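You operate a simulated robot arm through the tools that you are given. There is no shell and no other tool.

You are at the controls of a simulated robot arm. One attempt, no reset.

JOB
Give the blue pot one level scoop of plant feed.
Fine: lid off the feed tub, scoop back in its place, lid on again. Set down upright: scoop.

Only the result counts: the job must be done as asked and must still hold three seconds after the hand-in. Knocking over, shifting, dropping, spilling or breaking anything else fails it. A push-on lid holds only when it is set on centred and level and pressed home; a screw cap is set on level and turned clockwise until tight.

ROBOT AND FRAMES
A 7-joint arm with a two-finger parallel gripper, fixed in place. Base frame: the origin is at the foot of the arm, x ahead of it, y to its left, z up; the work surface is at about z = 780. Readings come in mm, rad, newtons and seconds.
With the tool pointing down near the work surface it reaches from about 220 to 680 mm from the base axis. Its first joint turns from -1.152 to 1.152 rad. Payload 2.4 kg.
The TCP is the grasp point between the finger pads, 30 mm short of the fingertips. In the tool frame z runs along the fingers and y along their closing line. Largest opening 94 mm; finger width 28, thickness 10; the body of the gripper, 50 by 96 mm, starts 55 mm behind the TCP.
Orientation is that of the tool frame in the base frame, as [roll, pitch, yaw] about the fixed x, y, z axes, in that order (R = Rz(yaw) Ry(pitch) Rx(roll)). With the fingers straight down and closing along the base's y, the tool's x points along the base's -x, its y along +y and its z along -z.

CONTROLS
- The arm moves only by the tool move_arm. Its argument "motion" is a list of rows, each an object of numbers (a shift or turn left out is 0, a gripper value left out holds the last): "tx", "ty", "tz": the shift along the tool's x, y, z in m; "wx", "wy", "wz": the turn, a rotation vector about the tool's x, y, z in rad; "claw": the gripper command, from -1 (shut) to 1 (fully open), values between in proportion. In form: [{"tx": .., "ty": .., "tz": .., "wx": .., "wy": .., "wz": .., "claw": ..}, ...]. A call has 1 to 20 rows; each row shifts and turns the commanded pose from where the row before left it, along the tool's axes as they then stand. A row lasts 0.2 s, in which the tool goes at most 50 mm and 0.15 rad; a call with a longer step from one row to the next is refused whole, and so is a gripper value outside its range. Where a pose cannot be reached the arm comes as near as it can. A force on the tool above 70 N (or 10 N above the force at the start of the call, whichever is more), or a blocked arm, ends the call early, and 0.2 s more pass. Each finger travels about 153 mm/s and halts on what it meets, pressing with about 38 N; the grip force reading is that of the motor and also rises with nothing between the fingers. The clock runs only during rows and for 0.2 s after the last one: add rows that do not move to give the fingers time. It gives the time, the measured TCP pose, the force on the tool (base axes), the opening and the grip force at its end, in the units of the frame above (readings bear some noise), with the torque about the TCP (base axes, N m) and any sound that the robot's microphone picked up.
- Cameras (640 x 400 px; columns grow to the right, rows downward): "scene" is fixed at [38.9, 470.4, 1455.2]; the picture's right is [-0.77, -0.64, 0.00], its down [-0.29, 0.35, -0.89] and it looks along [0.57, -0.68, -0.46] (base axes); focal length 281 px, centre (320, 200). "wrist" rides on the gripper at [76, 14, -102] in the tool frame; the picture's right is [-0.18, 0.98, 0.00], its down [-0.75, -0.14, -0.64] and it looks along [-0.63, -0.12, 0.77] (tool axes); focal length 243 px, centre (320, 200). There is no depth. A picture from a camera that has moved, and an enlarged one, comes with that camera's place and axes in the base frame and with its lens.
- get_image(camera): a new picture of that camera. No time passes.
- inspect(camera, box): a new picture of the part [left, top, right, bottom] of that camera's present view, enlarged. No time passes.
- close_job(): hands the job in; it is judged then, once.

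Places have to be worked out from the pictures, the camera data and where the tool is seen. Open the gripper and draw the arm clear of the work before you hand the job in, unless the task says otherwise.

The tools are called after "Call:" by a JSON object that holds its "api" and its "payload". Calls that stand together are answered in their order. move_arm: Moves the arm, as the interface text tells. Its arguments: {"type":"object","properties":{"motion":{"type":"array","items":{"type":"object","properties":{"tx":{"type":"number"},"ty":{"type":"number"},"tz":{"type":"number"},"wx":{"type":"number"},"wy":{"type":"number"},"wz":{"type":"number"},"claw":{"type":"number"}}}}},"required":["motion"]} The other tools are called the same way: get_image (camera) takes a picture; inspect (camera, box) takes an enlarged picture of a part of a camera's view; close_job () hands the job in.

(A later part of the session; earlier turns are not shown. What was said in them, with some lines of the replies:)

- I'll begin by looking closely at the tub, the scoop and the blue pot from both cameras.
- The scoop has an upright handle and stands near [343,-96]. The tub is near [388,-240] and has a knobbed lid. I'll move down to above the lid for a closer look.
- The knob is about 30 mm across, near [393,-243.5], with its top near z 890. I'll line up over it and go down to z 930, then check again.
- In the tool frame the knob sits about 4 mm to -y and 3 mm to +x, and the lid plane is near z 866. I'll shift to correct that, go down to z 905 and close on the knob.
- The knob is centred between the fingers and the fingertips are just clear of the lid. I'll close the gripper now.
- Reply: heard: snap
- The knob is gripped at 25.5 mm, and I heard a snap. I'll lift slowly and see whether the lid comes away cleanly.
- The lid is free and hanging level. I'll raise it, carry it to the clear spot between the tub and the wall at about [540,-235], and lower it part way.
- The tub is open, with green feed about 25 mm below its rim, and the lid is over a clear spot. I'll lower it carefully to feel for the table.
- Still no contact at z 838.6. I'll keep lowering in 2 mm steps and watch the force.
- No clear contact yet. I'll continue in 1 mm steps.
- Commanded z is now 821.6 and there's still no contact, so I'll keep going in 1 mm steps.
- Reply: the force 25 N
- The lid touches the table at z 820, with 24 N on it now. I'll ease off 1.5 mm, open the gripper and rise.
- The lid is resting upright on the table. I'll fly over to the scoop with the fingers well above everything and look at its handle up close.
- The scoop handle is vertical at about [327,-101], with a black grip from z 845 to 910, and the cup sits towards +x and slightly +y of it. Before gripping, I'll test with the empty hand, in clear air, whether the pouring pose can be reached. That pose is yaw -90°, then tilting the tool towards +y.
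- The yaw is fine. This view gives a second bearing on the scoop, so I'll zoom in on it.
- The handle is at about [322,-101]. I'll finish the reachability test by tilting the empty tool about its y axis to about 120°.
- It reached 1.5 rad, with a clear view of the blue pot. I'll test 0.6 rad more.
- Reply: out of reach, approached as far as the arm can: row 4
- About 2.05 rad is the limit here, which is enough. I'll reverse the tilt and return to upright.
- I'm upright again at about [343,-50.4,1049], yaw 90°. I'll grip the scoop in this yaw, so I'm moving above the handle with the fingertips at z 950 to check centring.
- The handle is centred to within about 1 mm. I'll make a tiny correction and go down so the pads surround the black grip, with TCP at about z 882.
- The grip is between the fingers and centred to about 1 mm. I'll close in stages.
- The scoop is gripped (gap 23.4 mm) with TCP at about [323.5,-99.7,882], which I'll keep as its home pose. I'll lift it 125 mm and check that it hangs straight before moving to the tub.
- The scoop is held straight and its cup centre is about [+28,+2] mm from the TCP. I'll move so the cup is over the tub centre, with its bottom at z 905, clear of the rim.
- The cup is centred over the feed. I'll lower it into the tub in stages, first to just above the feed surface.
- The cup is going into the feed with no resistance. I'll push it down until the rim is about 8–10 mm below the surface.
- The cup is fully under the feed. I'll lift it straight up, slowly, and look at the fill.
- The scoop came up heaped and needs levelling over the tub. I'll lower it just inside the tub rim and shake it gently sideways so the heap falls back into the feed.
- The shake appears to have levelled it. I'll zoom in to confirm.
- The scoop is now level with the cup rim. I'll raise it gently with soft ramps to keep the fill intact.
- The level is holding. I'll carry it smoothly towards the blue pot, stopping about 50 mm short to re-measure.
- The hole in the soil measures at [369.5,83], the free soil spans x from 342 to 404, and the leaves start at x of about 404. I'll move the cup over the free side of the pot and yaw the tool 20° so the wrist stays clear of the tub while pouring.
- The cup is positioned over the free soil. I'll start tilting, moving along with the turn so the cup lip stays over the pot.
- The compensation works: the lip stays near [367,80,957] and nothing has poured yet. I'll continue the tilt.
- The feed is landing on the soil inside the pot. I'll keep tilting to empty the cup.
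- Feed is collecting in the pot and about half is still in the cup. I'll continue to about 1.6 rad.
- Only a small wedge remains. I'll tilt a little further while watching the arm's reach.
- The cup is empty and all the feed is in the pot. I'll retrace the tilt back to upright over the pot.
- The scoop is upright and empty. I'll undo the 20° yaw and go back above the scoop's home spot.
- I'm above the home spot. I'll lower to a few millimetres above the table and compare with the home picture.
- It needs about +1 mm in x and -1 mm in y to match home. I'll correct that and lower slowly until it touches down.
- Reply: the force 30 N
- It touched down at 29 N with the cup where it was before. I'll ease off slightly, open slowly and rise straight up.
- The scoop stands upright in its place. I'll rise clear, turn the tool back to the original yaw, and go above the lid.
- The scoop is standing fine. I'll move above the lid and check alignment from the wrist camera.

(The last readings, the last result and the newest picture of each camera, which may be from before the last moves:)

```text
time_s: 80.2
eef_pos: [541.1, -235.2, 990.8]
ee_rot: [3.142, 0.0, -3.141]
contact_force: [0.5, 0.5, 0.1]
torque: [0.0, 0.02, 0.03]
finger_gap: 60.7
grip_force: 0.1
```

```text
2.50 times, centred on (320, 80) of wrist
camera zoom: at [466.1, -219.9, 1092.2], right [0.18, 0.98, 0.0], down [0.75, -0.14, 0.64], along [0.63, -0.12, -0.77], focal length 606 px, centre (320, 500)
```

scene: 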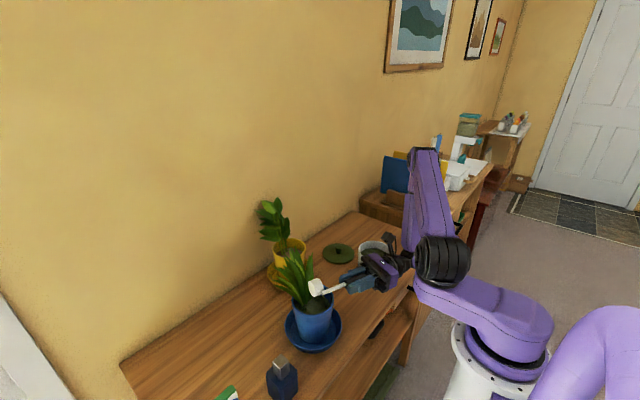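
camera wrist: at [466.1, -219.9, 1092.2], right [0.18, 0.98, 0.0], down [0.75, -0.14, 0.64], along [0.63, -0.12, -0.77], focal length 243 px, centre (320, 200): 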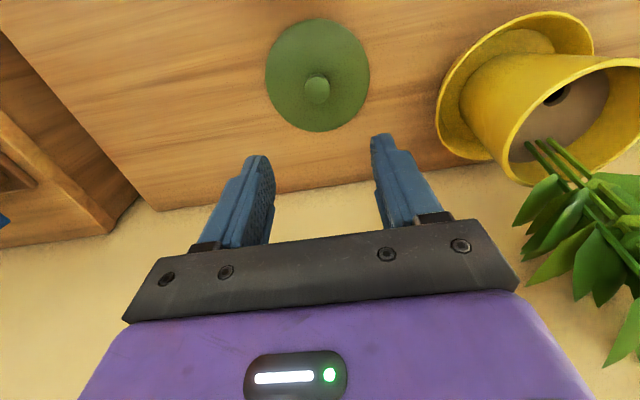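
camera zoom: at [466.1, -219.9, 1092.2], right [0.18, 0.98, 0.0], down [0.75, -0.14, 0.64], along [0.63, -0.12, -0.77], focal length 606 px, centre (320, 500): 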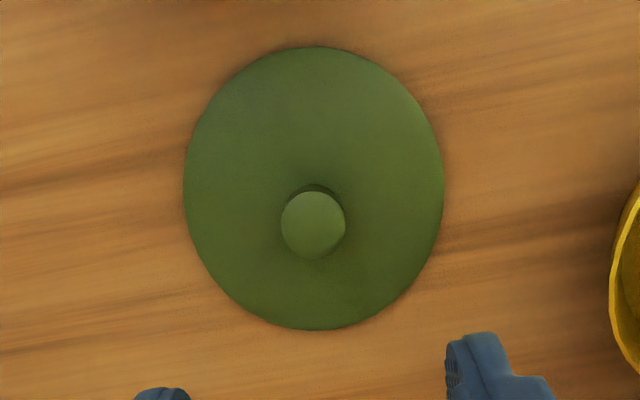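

The knob is lined up as it was when I left it. I'll lower to just above grasp height.

Call:
{"api": "move_arm", "payload": {"motion": [{"tz": 0.045}, {"tz": 0.045}, {"tz": 0.04}, {"tz": 0.02}, {"tz": 0.01}, {}, {}]}}

Call:
{"api": "get_image", "payload": {"camera": "wrist"}}

```text
time_s: 81.8
eef_pos: [537.7, -233.5, 828.3]
ee_rot: [3.141, 0.0, 3.141]
contact_force: [-0.7, 0.8, -0.3]
torque: [0.03, -0.01, 0.0]
finger_gap: 61.0
grip_force: 0.1
```

```text
taken
camera wrist: at [463.2, -219.1, 930.6], right [0.18, 0.98, 0.0], down [0.75, -0.14, 0.64], along [0.63, -0.12, -0.77], focal length 243 px, centre (320, 200)
```

wrist: 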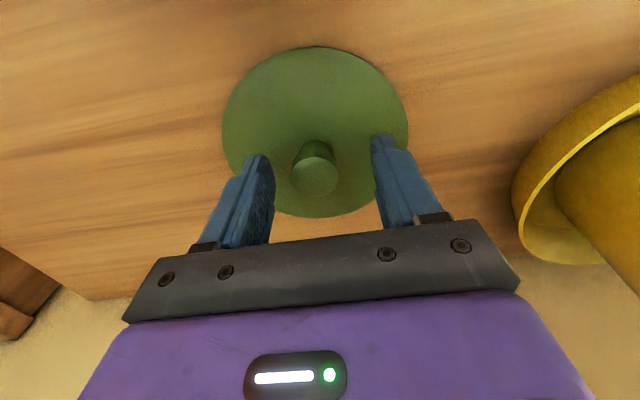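

I'll correct about 1.5 mm in x and 1 mm in y, and lower the last 8 mm.

Call:
{"api": "move_arm", "payload": {"motion": [{"tx": -0.0015, "ty": -0.001, "tz": 0.004}, {"tz": 0.0035}, {}, {}]}}

Call:
{"api": "get_image", "payload": {"camera": "wrist"}}

```text
time_s: 82.8
eef_pos: [541.2, -234.9, 821.0]
ee_rot: [-3.141, 0.001, 3.141]
contact_force: [0.4, -0.2, 0.4]
torque: [0.0, 0.02, 0.04]
finger_gap: 61.1
grip_force: 0.0
```

```text
taken
camera wrist: at [465.9, -220.4, 922.9], right [0.18, 0.98, 0.0], down [0.75, -0.14, 0.64], along [0.63, -0.12, -0.77], focal length 243 px, centre (320, 200)
```

wrist: 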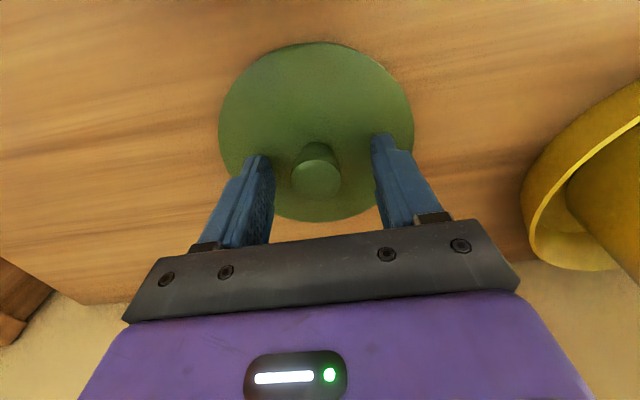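

The lid is about 2.5 mm towards -y of the tool centre. I'll shift by that and then close on the knob.

Call:
{"api": "move_arm", "payload": {"motion": [{"ty": -0.0023}, {}, {"claw": 0.0}, {"claw": -0.3}, {"claw": -1}, {}, {}]}}

Call:
{"api": "get_image", "payload": {"camera": "wrist"}}

```text
time_s: 84.4
eef_pos: [541.1, -237.7, 820.6]
ee_rot: [-3.141, -0.001, 3.14]
contact_force: [0.5, 0.3, 0.8]
torque: [0.02, -0.02, 0.01]
finger_gap: 25.7
grip_force: 37.4
```

```text
taken
camera wrist: at [465.5, -222.3, 922.9], right [0.18, 0.98, 0.0], down [0.75, -0.14, 0.64], along [0.63, -0.12, -0.77], focal length 243 px, centre (320, 200)
```

wrist: 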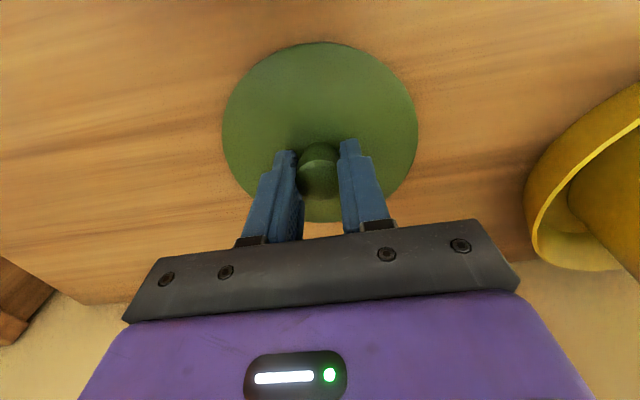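

The lid is held exactly as before. I'll lift it, carry it back over the tub and stop about 35 mm above the seat to align.

Call:
{"api": "move_arm", "payload": {"motion": [{"tz": -0.01}, {"tz": -0.03}, {"tz": -0.04}, {"tz": -0.045}, {"tx": 0.02, "ty": -0.001}, {"tx": 0.03, "ty": -0.002}, {"tx": 0.035, "ty": -0.002}, {"tx": 0.035, "ty": -0.002}, {"tx": 0.02, "ty": -0.001}, {"tx": 0.008}, {}, {"tz": 0.005}, {}]}}

Call:
{"api": "get_image", "payload": {"camera": "wrist"}}

Call:
{"api": "inspect", "payload": {"camera": "scene", "box": [330, 195, 430, 315]}}

```text
time_s: 87.2
eef_pos: [391.3, -244.9, 940.2]
ee_rot: [-3.141, 0.0, 3.141]
contact_force: [-0.6, -0.1, 0.7]
torque: [0.0, -0.02, 0.0]
finger_gap: 25.6
grip_force: 37.6
```

```text
taken
camera wrist: at [317.1, -229.8, 1042.4], right [0.18, 0.98, 0.0], down [0.75, -0.14, 0.64], along [0.63, -0.12, -0.77], focal length 243 px, centre (320, 200)
```

wrist: 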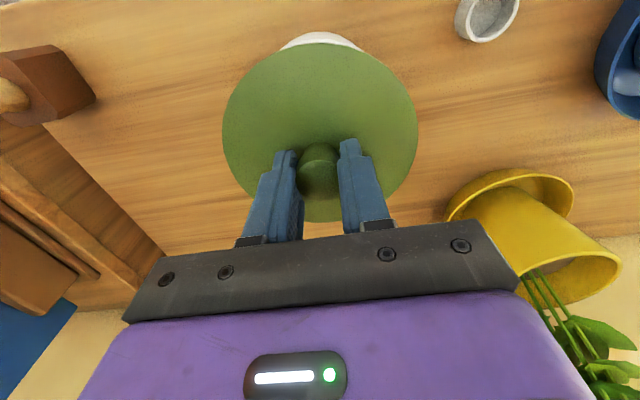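

```text
3.33 times, centred on (380, 255) of scene
camera zoom: at [39.0, 470.4, 1455.2], right [-0.77, -0.64, 0.0], down [-0.29, 0.35, -0.89], along [0.57, -0.68, -0.46], focal length 938 px, centre (120, 17)
```

zoom: 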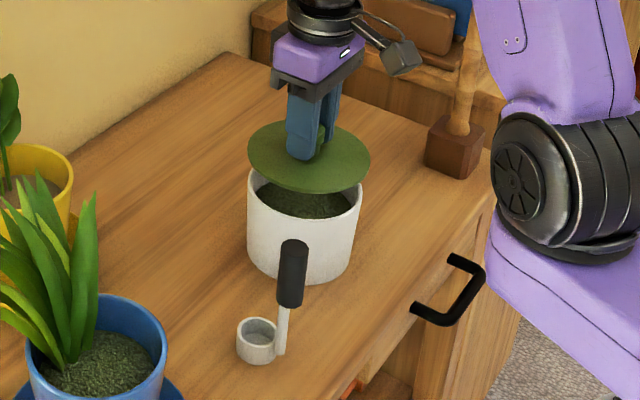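

I'll lower to the height of my earlier comparison picture (z 928) and compare the crescent of tub visible behind the lid.

Call:
{"api": "move_arm", "payload": {"motion": [{"tz": 0.007}, {"tz": 0.0055}, {}, {}]}}

Call:
{"api": "get_image", "payload": {"camera": "wrist"}}

Call:
{"api": "inspect", "payload": {"camera": "scene", "box": [330, 195, 430, 315]}}

```text
time_s: 88.2
eef_pos: [393.7, -245.5, 928.4]
ee_rot: [-3.142, 0.0, 3.141]
contact_force: [-0.8, 1.1, -0.7]
torque: [0.02, 0.03, 0.0]
finger_gap: 25.5
grip_force: 38.2
```

```text
taken
camera wrist: at [318.3, -230.0, 1030.7], right [0.18, 0.98, 0.0], down [0.75, -0.14, 0.64], along [0.63, -0.12, -0.77], focal length 243 px, centre (320, 200)
```

wrist: 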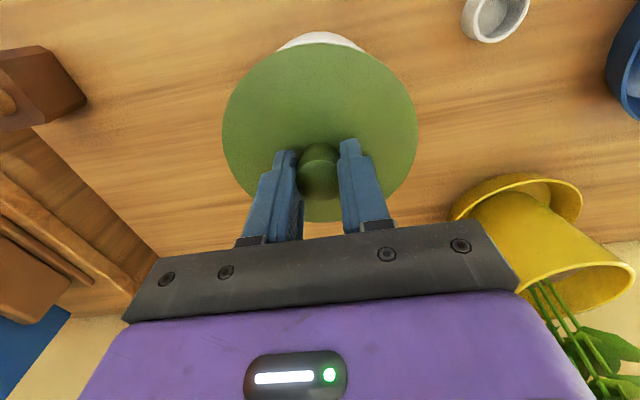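

```text
3.33 times, centred on (380, 255) of scene
camera zoom: at [39.0, 470.4, 1455.2], right [-0.77, -0.64, 0.0], down [-0.29, 0.35, -0.89], along [0.57, -0.68, -0.46], focal length 938 px, centre (120, 17)
```

zoom: 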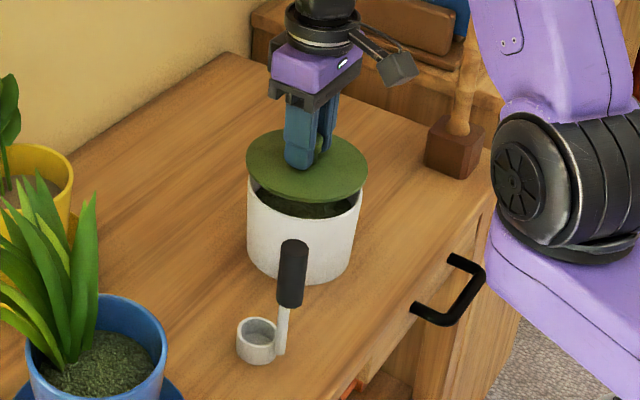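

Compared with the earlier picture, the lid is about 1.8 mm too far in +x and under 1 mm in +y. I'll correct and recheck.

Call:
{"api": "move_arm", "payload": {"motion": [{"tx": 0.0018, "ty": -0.0005}, {}, {}]}}

Call:
{"api": "get_image", "payload": {"camera": "wrist"}}

Call:
{"api": "inspect", "payload": {"camera": "scene", "box": [330, 195, 430, 315]}}

```text
time_s: 89.0
eef_pos: [391.0, -244.6, 928.0]
ee_rot: [3.14, 0.0, -3.141]
contact_force: [0.2, -0.2, -0.3]
torque: [0.04, -0.03, -0.03]
finger_gap: 25.4
grip_force: 37.8
```

```text
taken
camera wrist: at [316.4, -229.9, 1030.9], right [0.18, 0.98, 0.0], down [0.75, -0.14, 0.64], along [0.63, -0.12, -0.77], focal length 243 px, centre (320, 200)
```

wrist: 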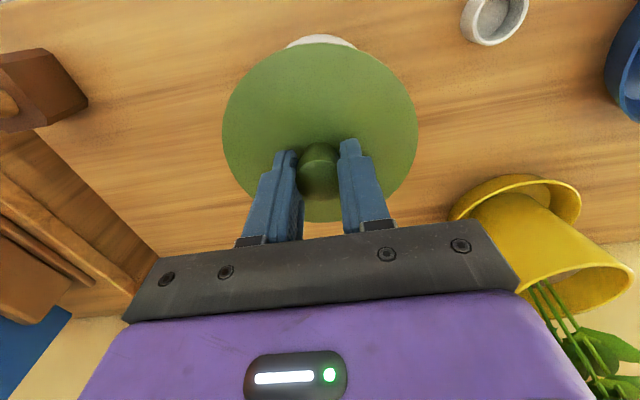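

```text
3.33 times, centred on (380, 255) of scene
camera zoom: at [39.0, 470.4, 1455.2], right [-0.77, -0.64, 0.0], down [-0.29, 0.35, -0.89], along [0.57, -0.68, -0.46], focal length 938 px, centre (120, 17)
```

zoom: 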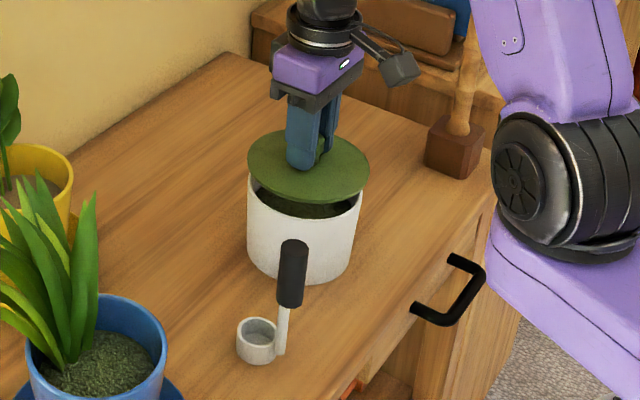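

That matches the original alignment. I'll lower to a few millimetres above the seat and recheck.

Call:
{"api": "move_arm", "payload": {"motion": [{"tz": 0.008}, {"tz": 0.006}, {"tz": 0.003}, {}, {}]}}

Call:
{"api": "inspect", "payload": {"camera": "wrist", "box": [210, 20, 430, 230]}}

Call:
{"api": "inspect", "payload": {"camera": "scene", "box": [345, 225, 405, 285]}}

```text
time_s: 90.2
eef_pos: [391.0, -247.4, 908.9]
ee_rot: [3.141, 0.0, -3.142]
contact_force: [0.5, -0.1, -0.8]
torque: [0.0, 0.0, 0.0]
finger_gap: 25.4
grip_force: 38.0
```

```text
1.90 times, centred on (320, 125) of wrist
camera zoom: at [317.6, -230.6, 1012.6], right [0.18, 0.98, 0.0], down [0.75, -0.14, 0.64], along [0.63, -0.12, -0.77], focal length 462 px, centre (320, 343)
```

zoom: 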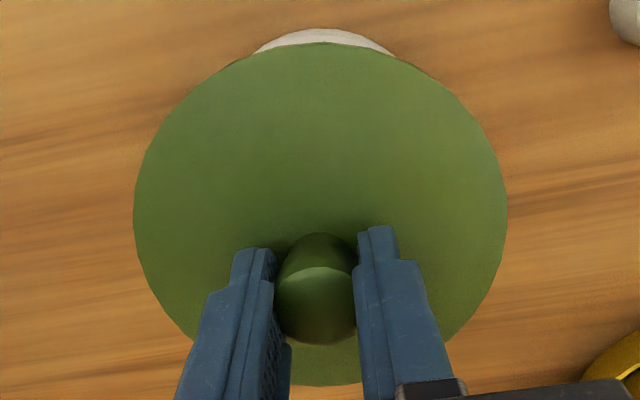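

```text
6.67 times, centred on (375, 255) of scene
camera zoom: at [39.0, 470.4, 1455.2], right [-0.77, -0.64, 0.0], down [-0.29, 0.35, -0.89], along [0.57, -0.68, -0.46], focal length 1875 px, centre (-47, -167)
```

zoom: 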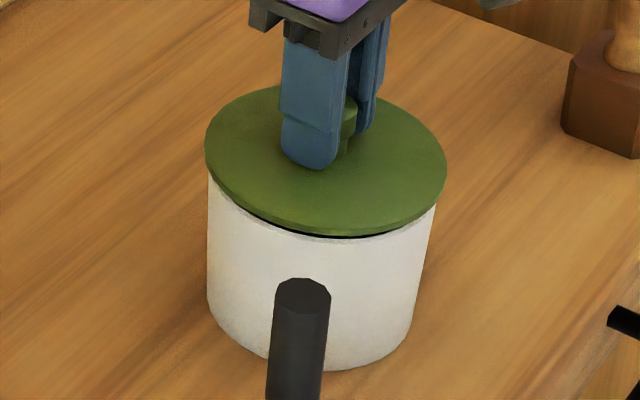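

The lid is well aligned, about 3 mm above its seat. I'll press down in small steps, watching the force and listening for a snap.

Call:
{"api": "move_arm", "payload": {"motion": [{"tz": 0.0015}, {"tz": 0.001}, {}]}}

Call:
{"api": "move_arm", "payload": {"motion": [{"tz": 0.001}, {}]}}

Call:
{"api": "move_arm", "payload": {"motion": [{"tz": 0.001}, {}]}}

```text
time_s: 91.0
eef_pos: [391.6, -245.0, 907.7]
ee_rot: [-3.141, 0.001, -3.141]
contact_force: [0.1, 0.1, -0.4]
torque: [-0.03, -0.04, -0.02]
finger_gap: 25.7
grip_force: 38.1
```

```text
time_s: 91.6
eef_pos: [392.0, -244.8, 907.5]
ee_rot: [3.141, -0.001, 3.141]
contact_force: [0.3, 1.0, 0.3]
torque: [-0.04, -0.01, 0.0]
finger_gap: 25.3
grip_force: 37.9
```

```text
time_s: 92.2
eef_pos: [392.0, -244.7, 906.2]
ee_rot: [3.141, 0.001, 3.141]
contact_force: [-3.1, 7.1, 19.9]
torque: [0.19, 0.18, -0.07]
finger_gap: 25.4
grip_force: 37.7
heard: snap
```

I heard the snap at 20 N. I'll press 1.5 mm more to be sure it's home, then look.

Call:
{"api": "move_arm", "payload": {"motion": [{"tz": 0.001}, {"tz": 0.0005}, {}]}}

Call:
{"api": "inspect", "payload": {"camera": "scene", "box": [345, 225, 405, 285]}}

```text
time_s: 93.0
eef_pos: [394.1, -245.1, 904.5]
ee_rot: [-3.139, 0.004, 3.141]
contact_force: [-1.2, 9.9, 46.7]
torque: [0.36, 0.03, -0.02]
finger_gap: 25.6
grip_force: 37.9
```

```text
6.67 times, centred on (375, 255) of scene
camera zoom: at [38.3, 471.1, 1455.0], right [-0.77, -0.64, 0.0], down [-0.29, 0.35, -0.89], along [0.57, -0.68, -0.46], focal length 1875 px, centre (-47, -167)
```

zoom: 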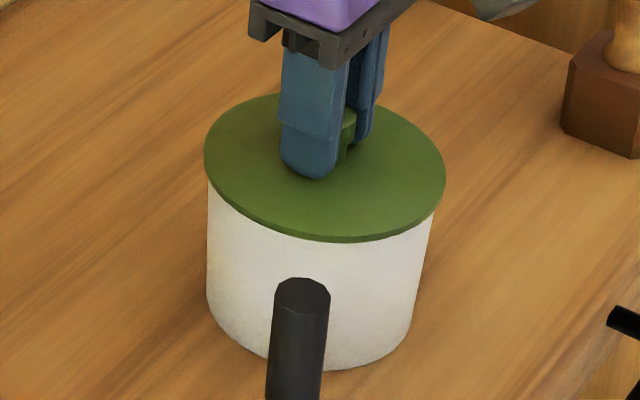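

The lid is seated flush and level. I'll relieve the press, open the gripper and rise.

Call:
{"api": "move_arm", "payload": {"motion": [{"tz": -0.0018}, {}, {"claw": -0.3}, {"claw": 0.2}, {}, {}]}}

Call:
{"api": "move_arm", "payload": {"motion": [{"tz": -0.02}, {"tz": -0.04}, {"tz": -0.045}, {"tz": -0.045}, {"tz": -0.045}, {"tz": -0.045}, {}, {}]}}

Call:
{"api": "get_image", "payload": {"camera": "wrist"}}

Call:
{"api": "inspect", "payload": {"camera": "scene", "box": [330, 225, 430, 315]}}

Call:
{"api": "get_image", "payload": {"camera": "scene"}}

```text
time_s: 94.4
eef_pos: [391.9, -245.7, 906.1]
ee_rot: [-3.141, 0.0, 3.142]
contact_force: [0.4, -0.9, -0.6]
torque: [0.01, 0.01, 0.03]
finger_gap: 56.4
grip_force: 0.2
```

```text
time_s: 96.2
eef_pos: [390.9, -243.2, 1147.8]
ee_rot: [-3.141, 0.001, 3.142]
contact_force: [-0.3, -0.5, 0.0]
torque: [-0.04, -0.04, 0.03]
finger_gap: 56.6
grip_force: 0.0
```

```text
taken
camera wrist: at [315.9, -227.6, 1250.4], right [0.18, 0.98, 0.0], down [0.75, -0.14, 0.64], along [0.63, -0.12, -0.77], focal length 243 px, centre (320, 200)
```

wrist: 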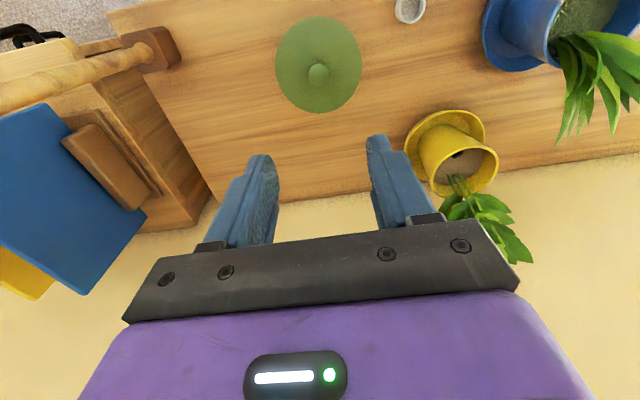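

```text
4.44 times, centred on (380, 270) of scene
camera zoom: at [38.9, 470.4, 1455.2], right [-0.77, -0.64, 0.0], down [-0.29, 0.35, -0.89], along [0.57, -0.68, -0.46], focal length 1250 px, centre (53, -111)
```

zoom: 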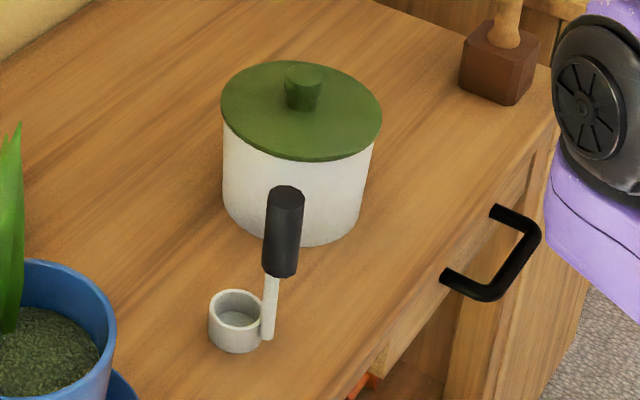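

```text
taken
```

scene: 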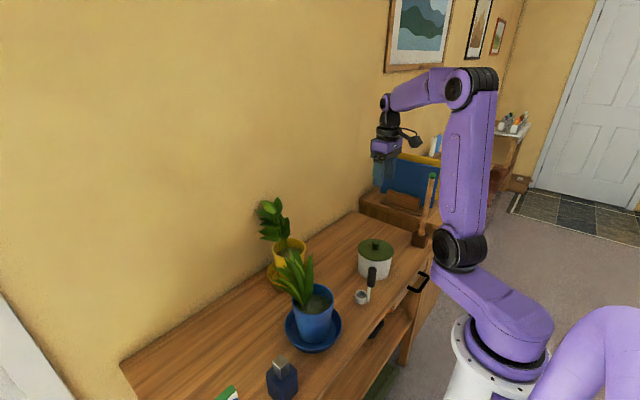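

Everything matches the starting picture, with feed now in the blue pot. I'll do one last check for spills around the pot and tub before handing in.

Call:
{"api": "inspect", "payload": {"camera": "scene", "box": [260, 240, 360, 370]}}

Call:
{"api": "inspect", "payload": {"camera": "wrist", "box": [260, 0, 640, 200]}}

```text
3.08 times, centred on (310, 305) of scene
camera zoom: at [38.9, 470.4, 1455.2], right [-0.77, -0.64, 0.0], down [-0.29, 0.35, -0.89], along [0.57, -0.68, -0.46], focal length 866 px, centre (351, -123)
```

zoom: 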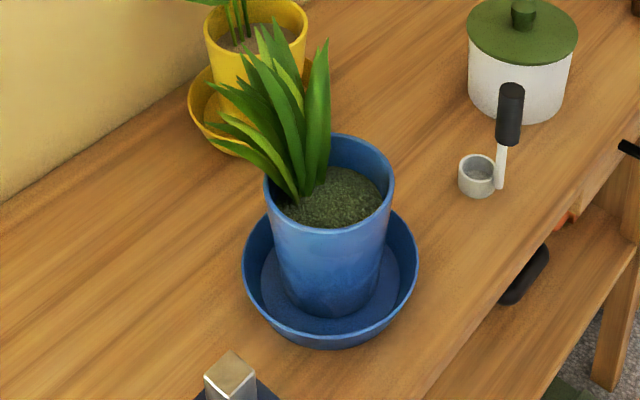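

```text
1.68 times, centred on (450, 100) of wrist
camera zoom: at [315.9, -227.6, 1250.4], right [0.18, 0.98, 0.0], down [0.75, -0.14, 0.64], along [0.63, -0.12, -0.77], focal length 409 px, centre (101, 368)
```

zoom: 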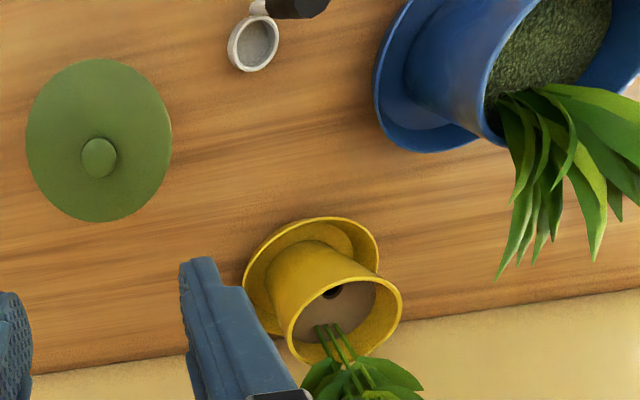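

There are no spills: the feed is in the blue pot, the scoop is upright in its place, the lid is on, and the arm is clear with the gripper open. I'm handing in the job.

Call:
{"api": "close_job", "payload": {}}

```text
The job is handed in.
```

The blue pot got one level scoop of plant feed, and I've handed the job in.

- **Feed:** the first scoop came up heaped, so I shook it level over the tub before carrying it. I emptied the cup completely over the soil, and the final pictures show no spills.
- **Scoop:** it stands upright, empty, within about 2 mm of where it started.
- **Lid:** it went back on centred and level. It snapped at about 20 N, and I pressed it on to about 47 N to make sure it was home.
- **Everything else:** nothing else moved as far as the pictures show. The gripper is open and the arm is clear of the work.
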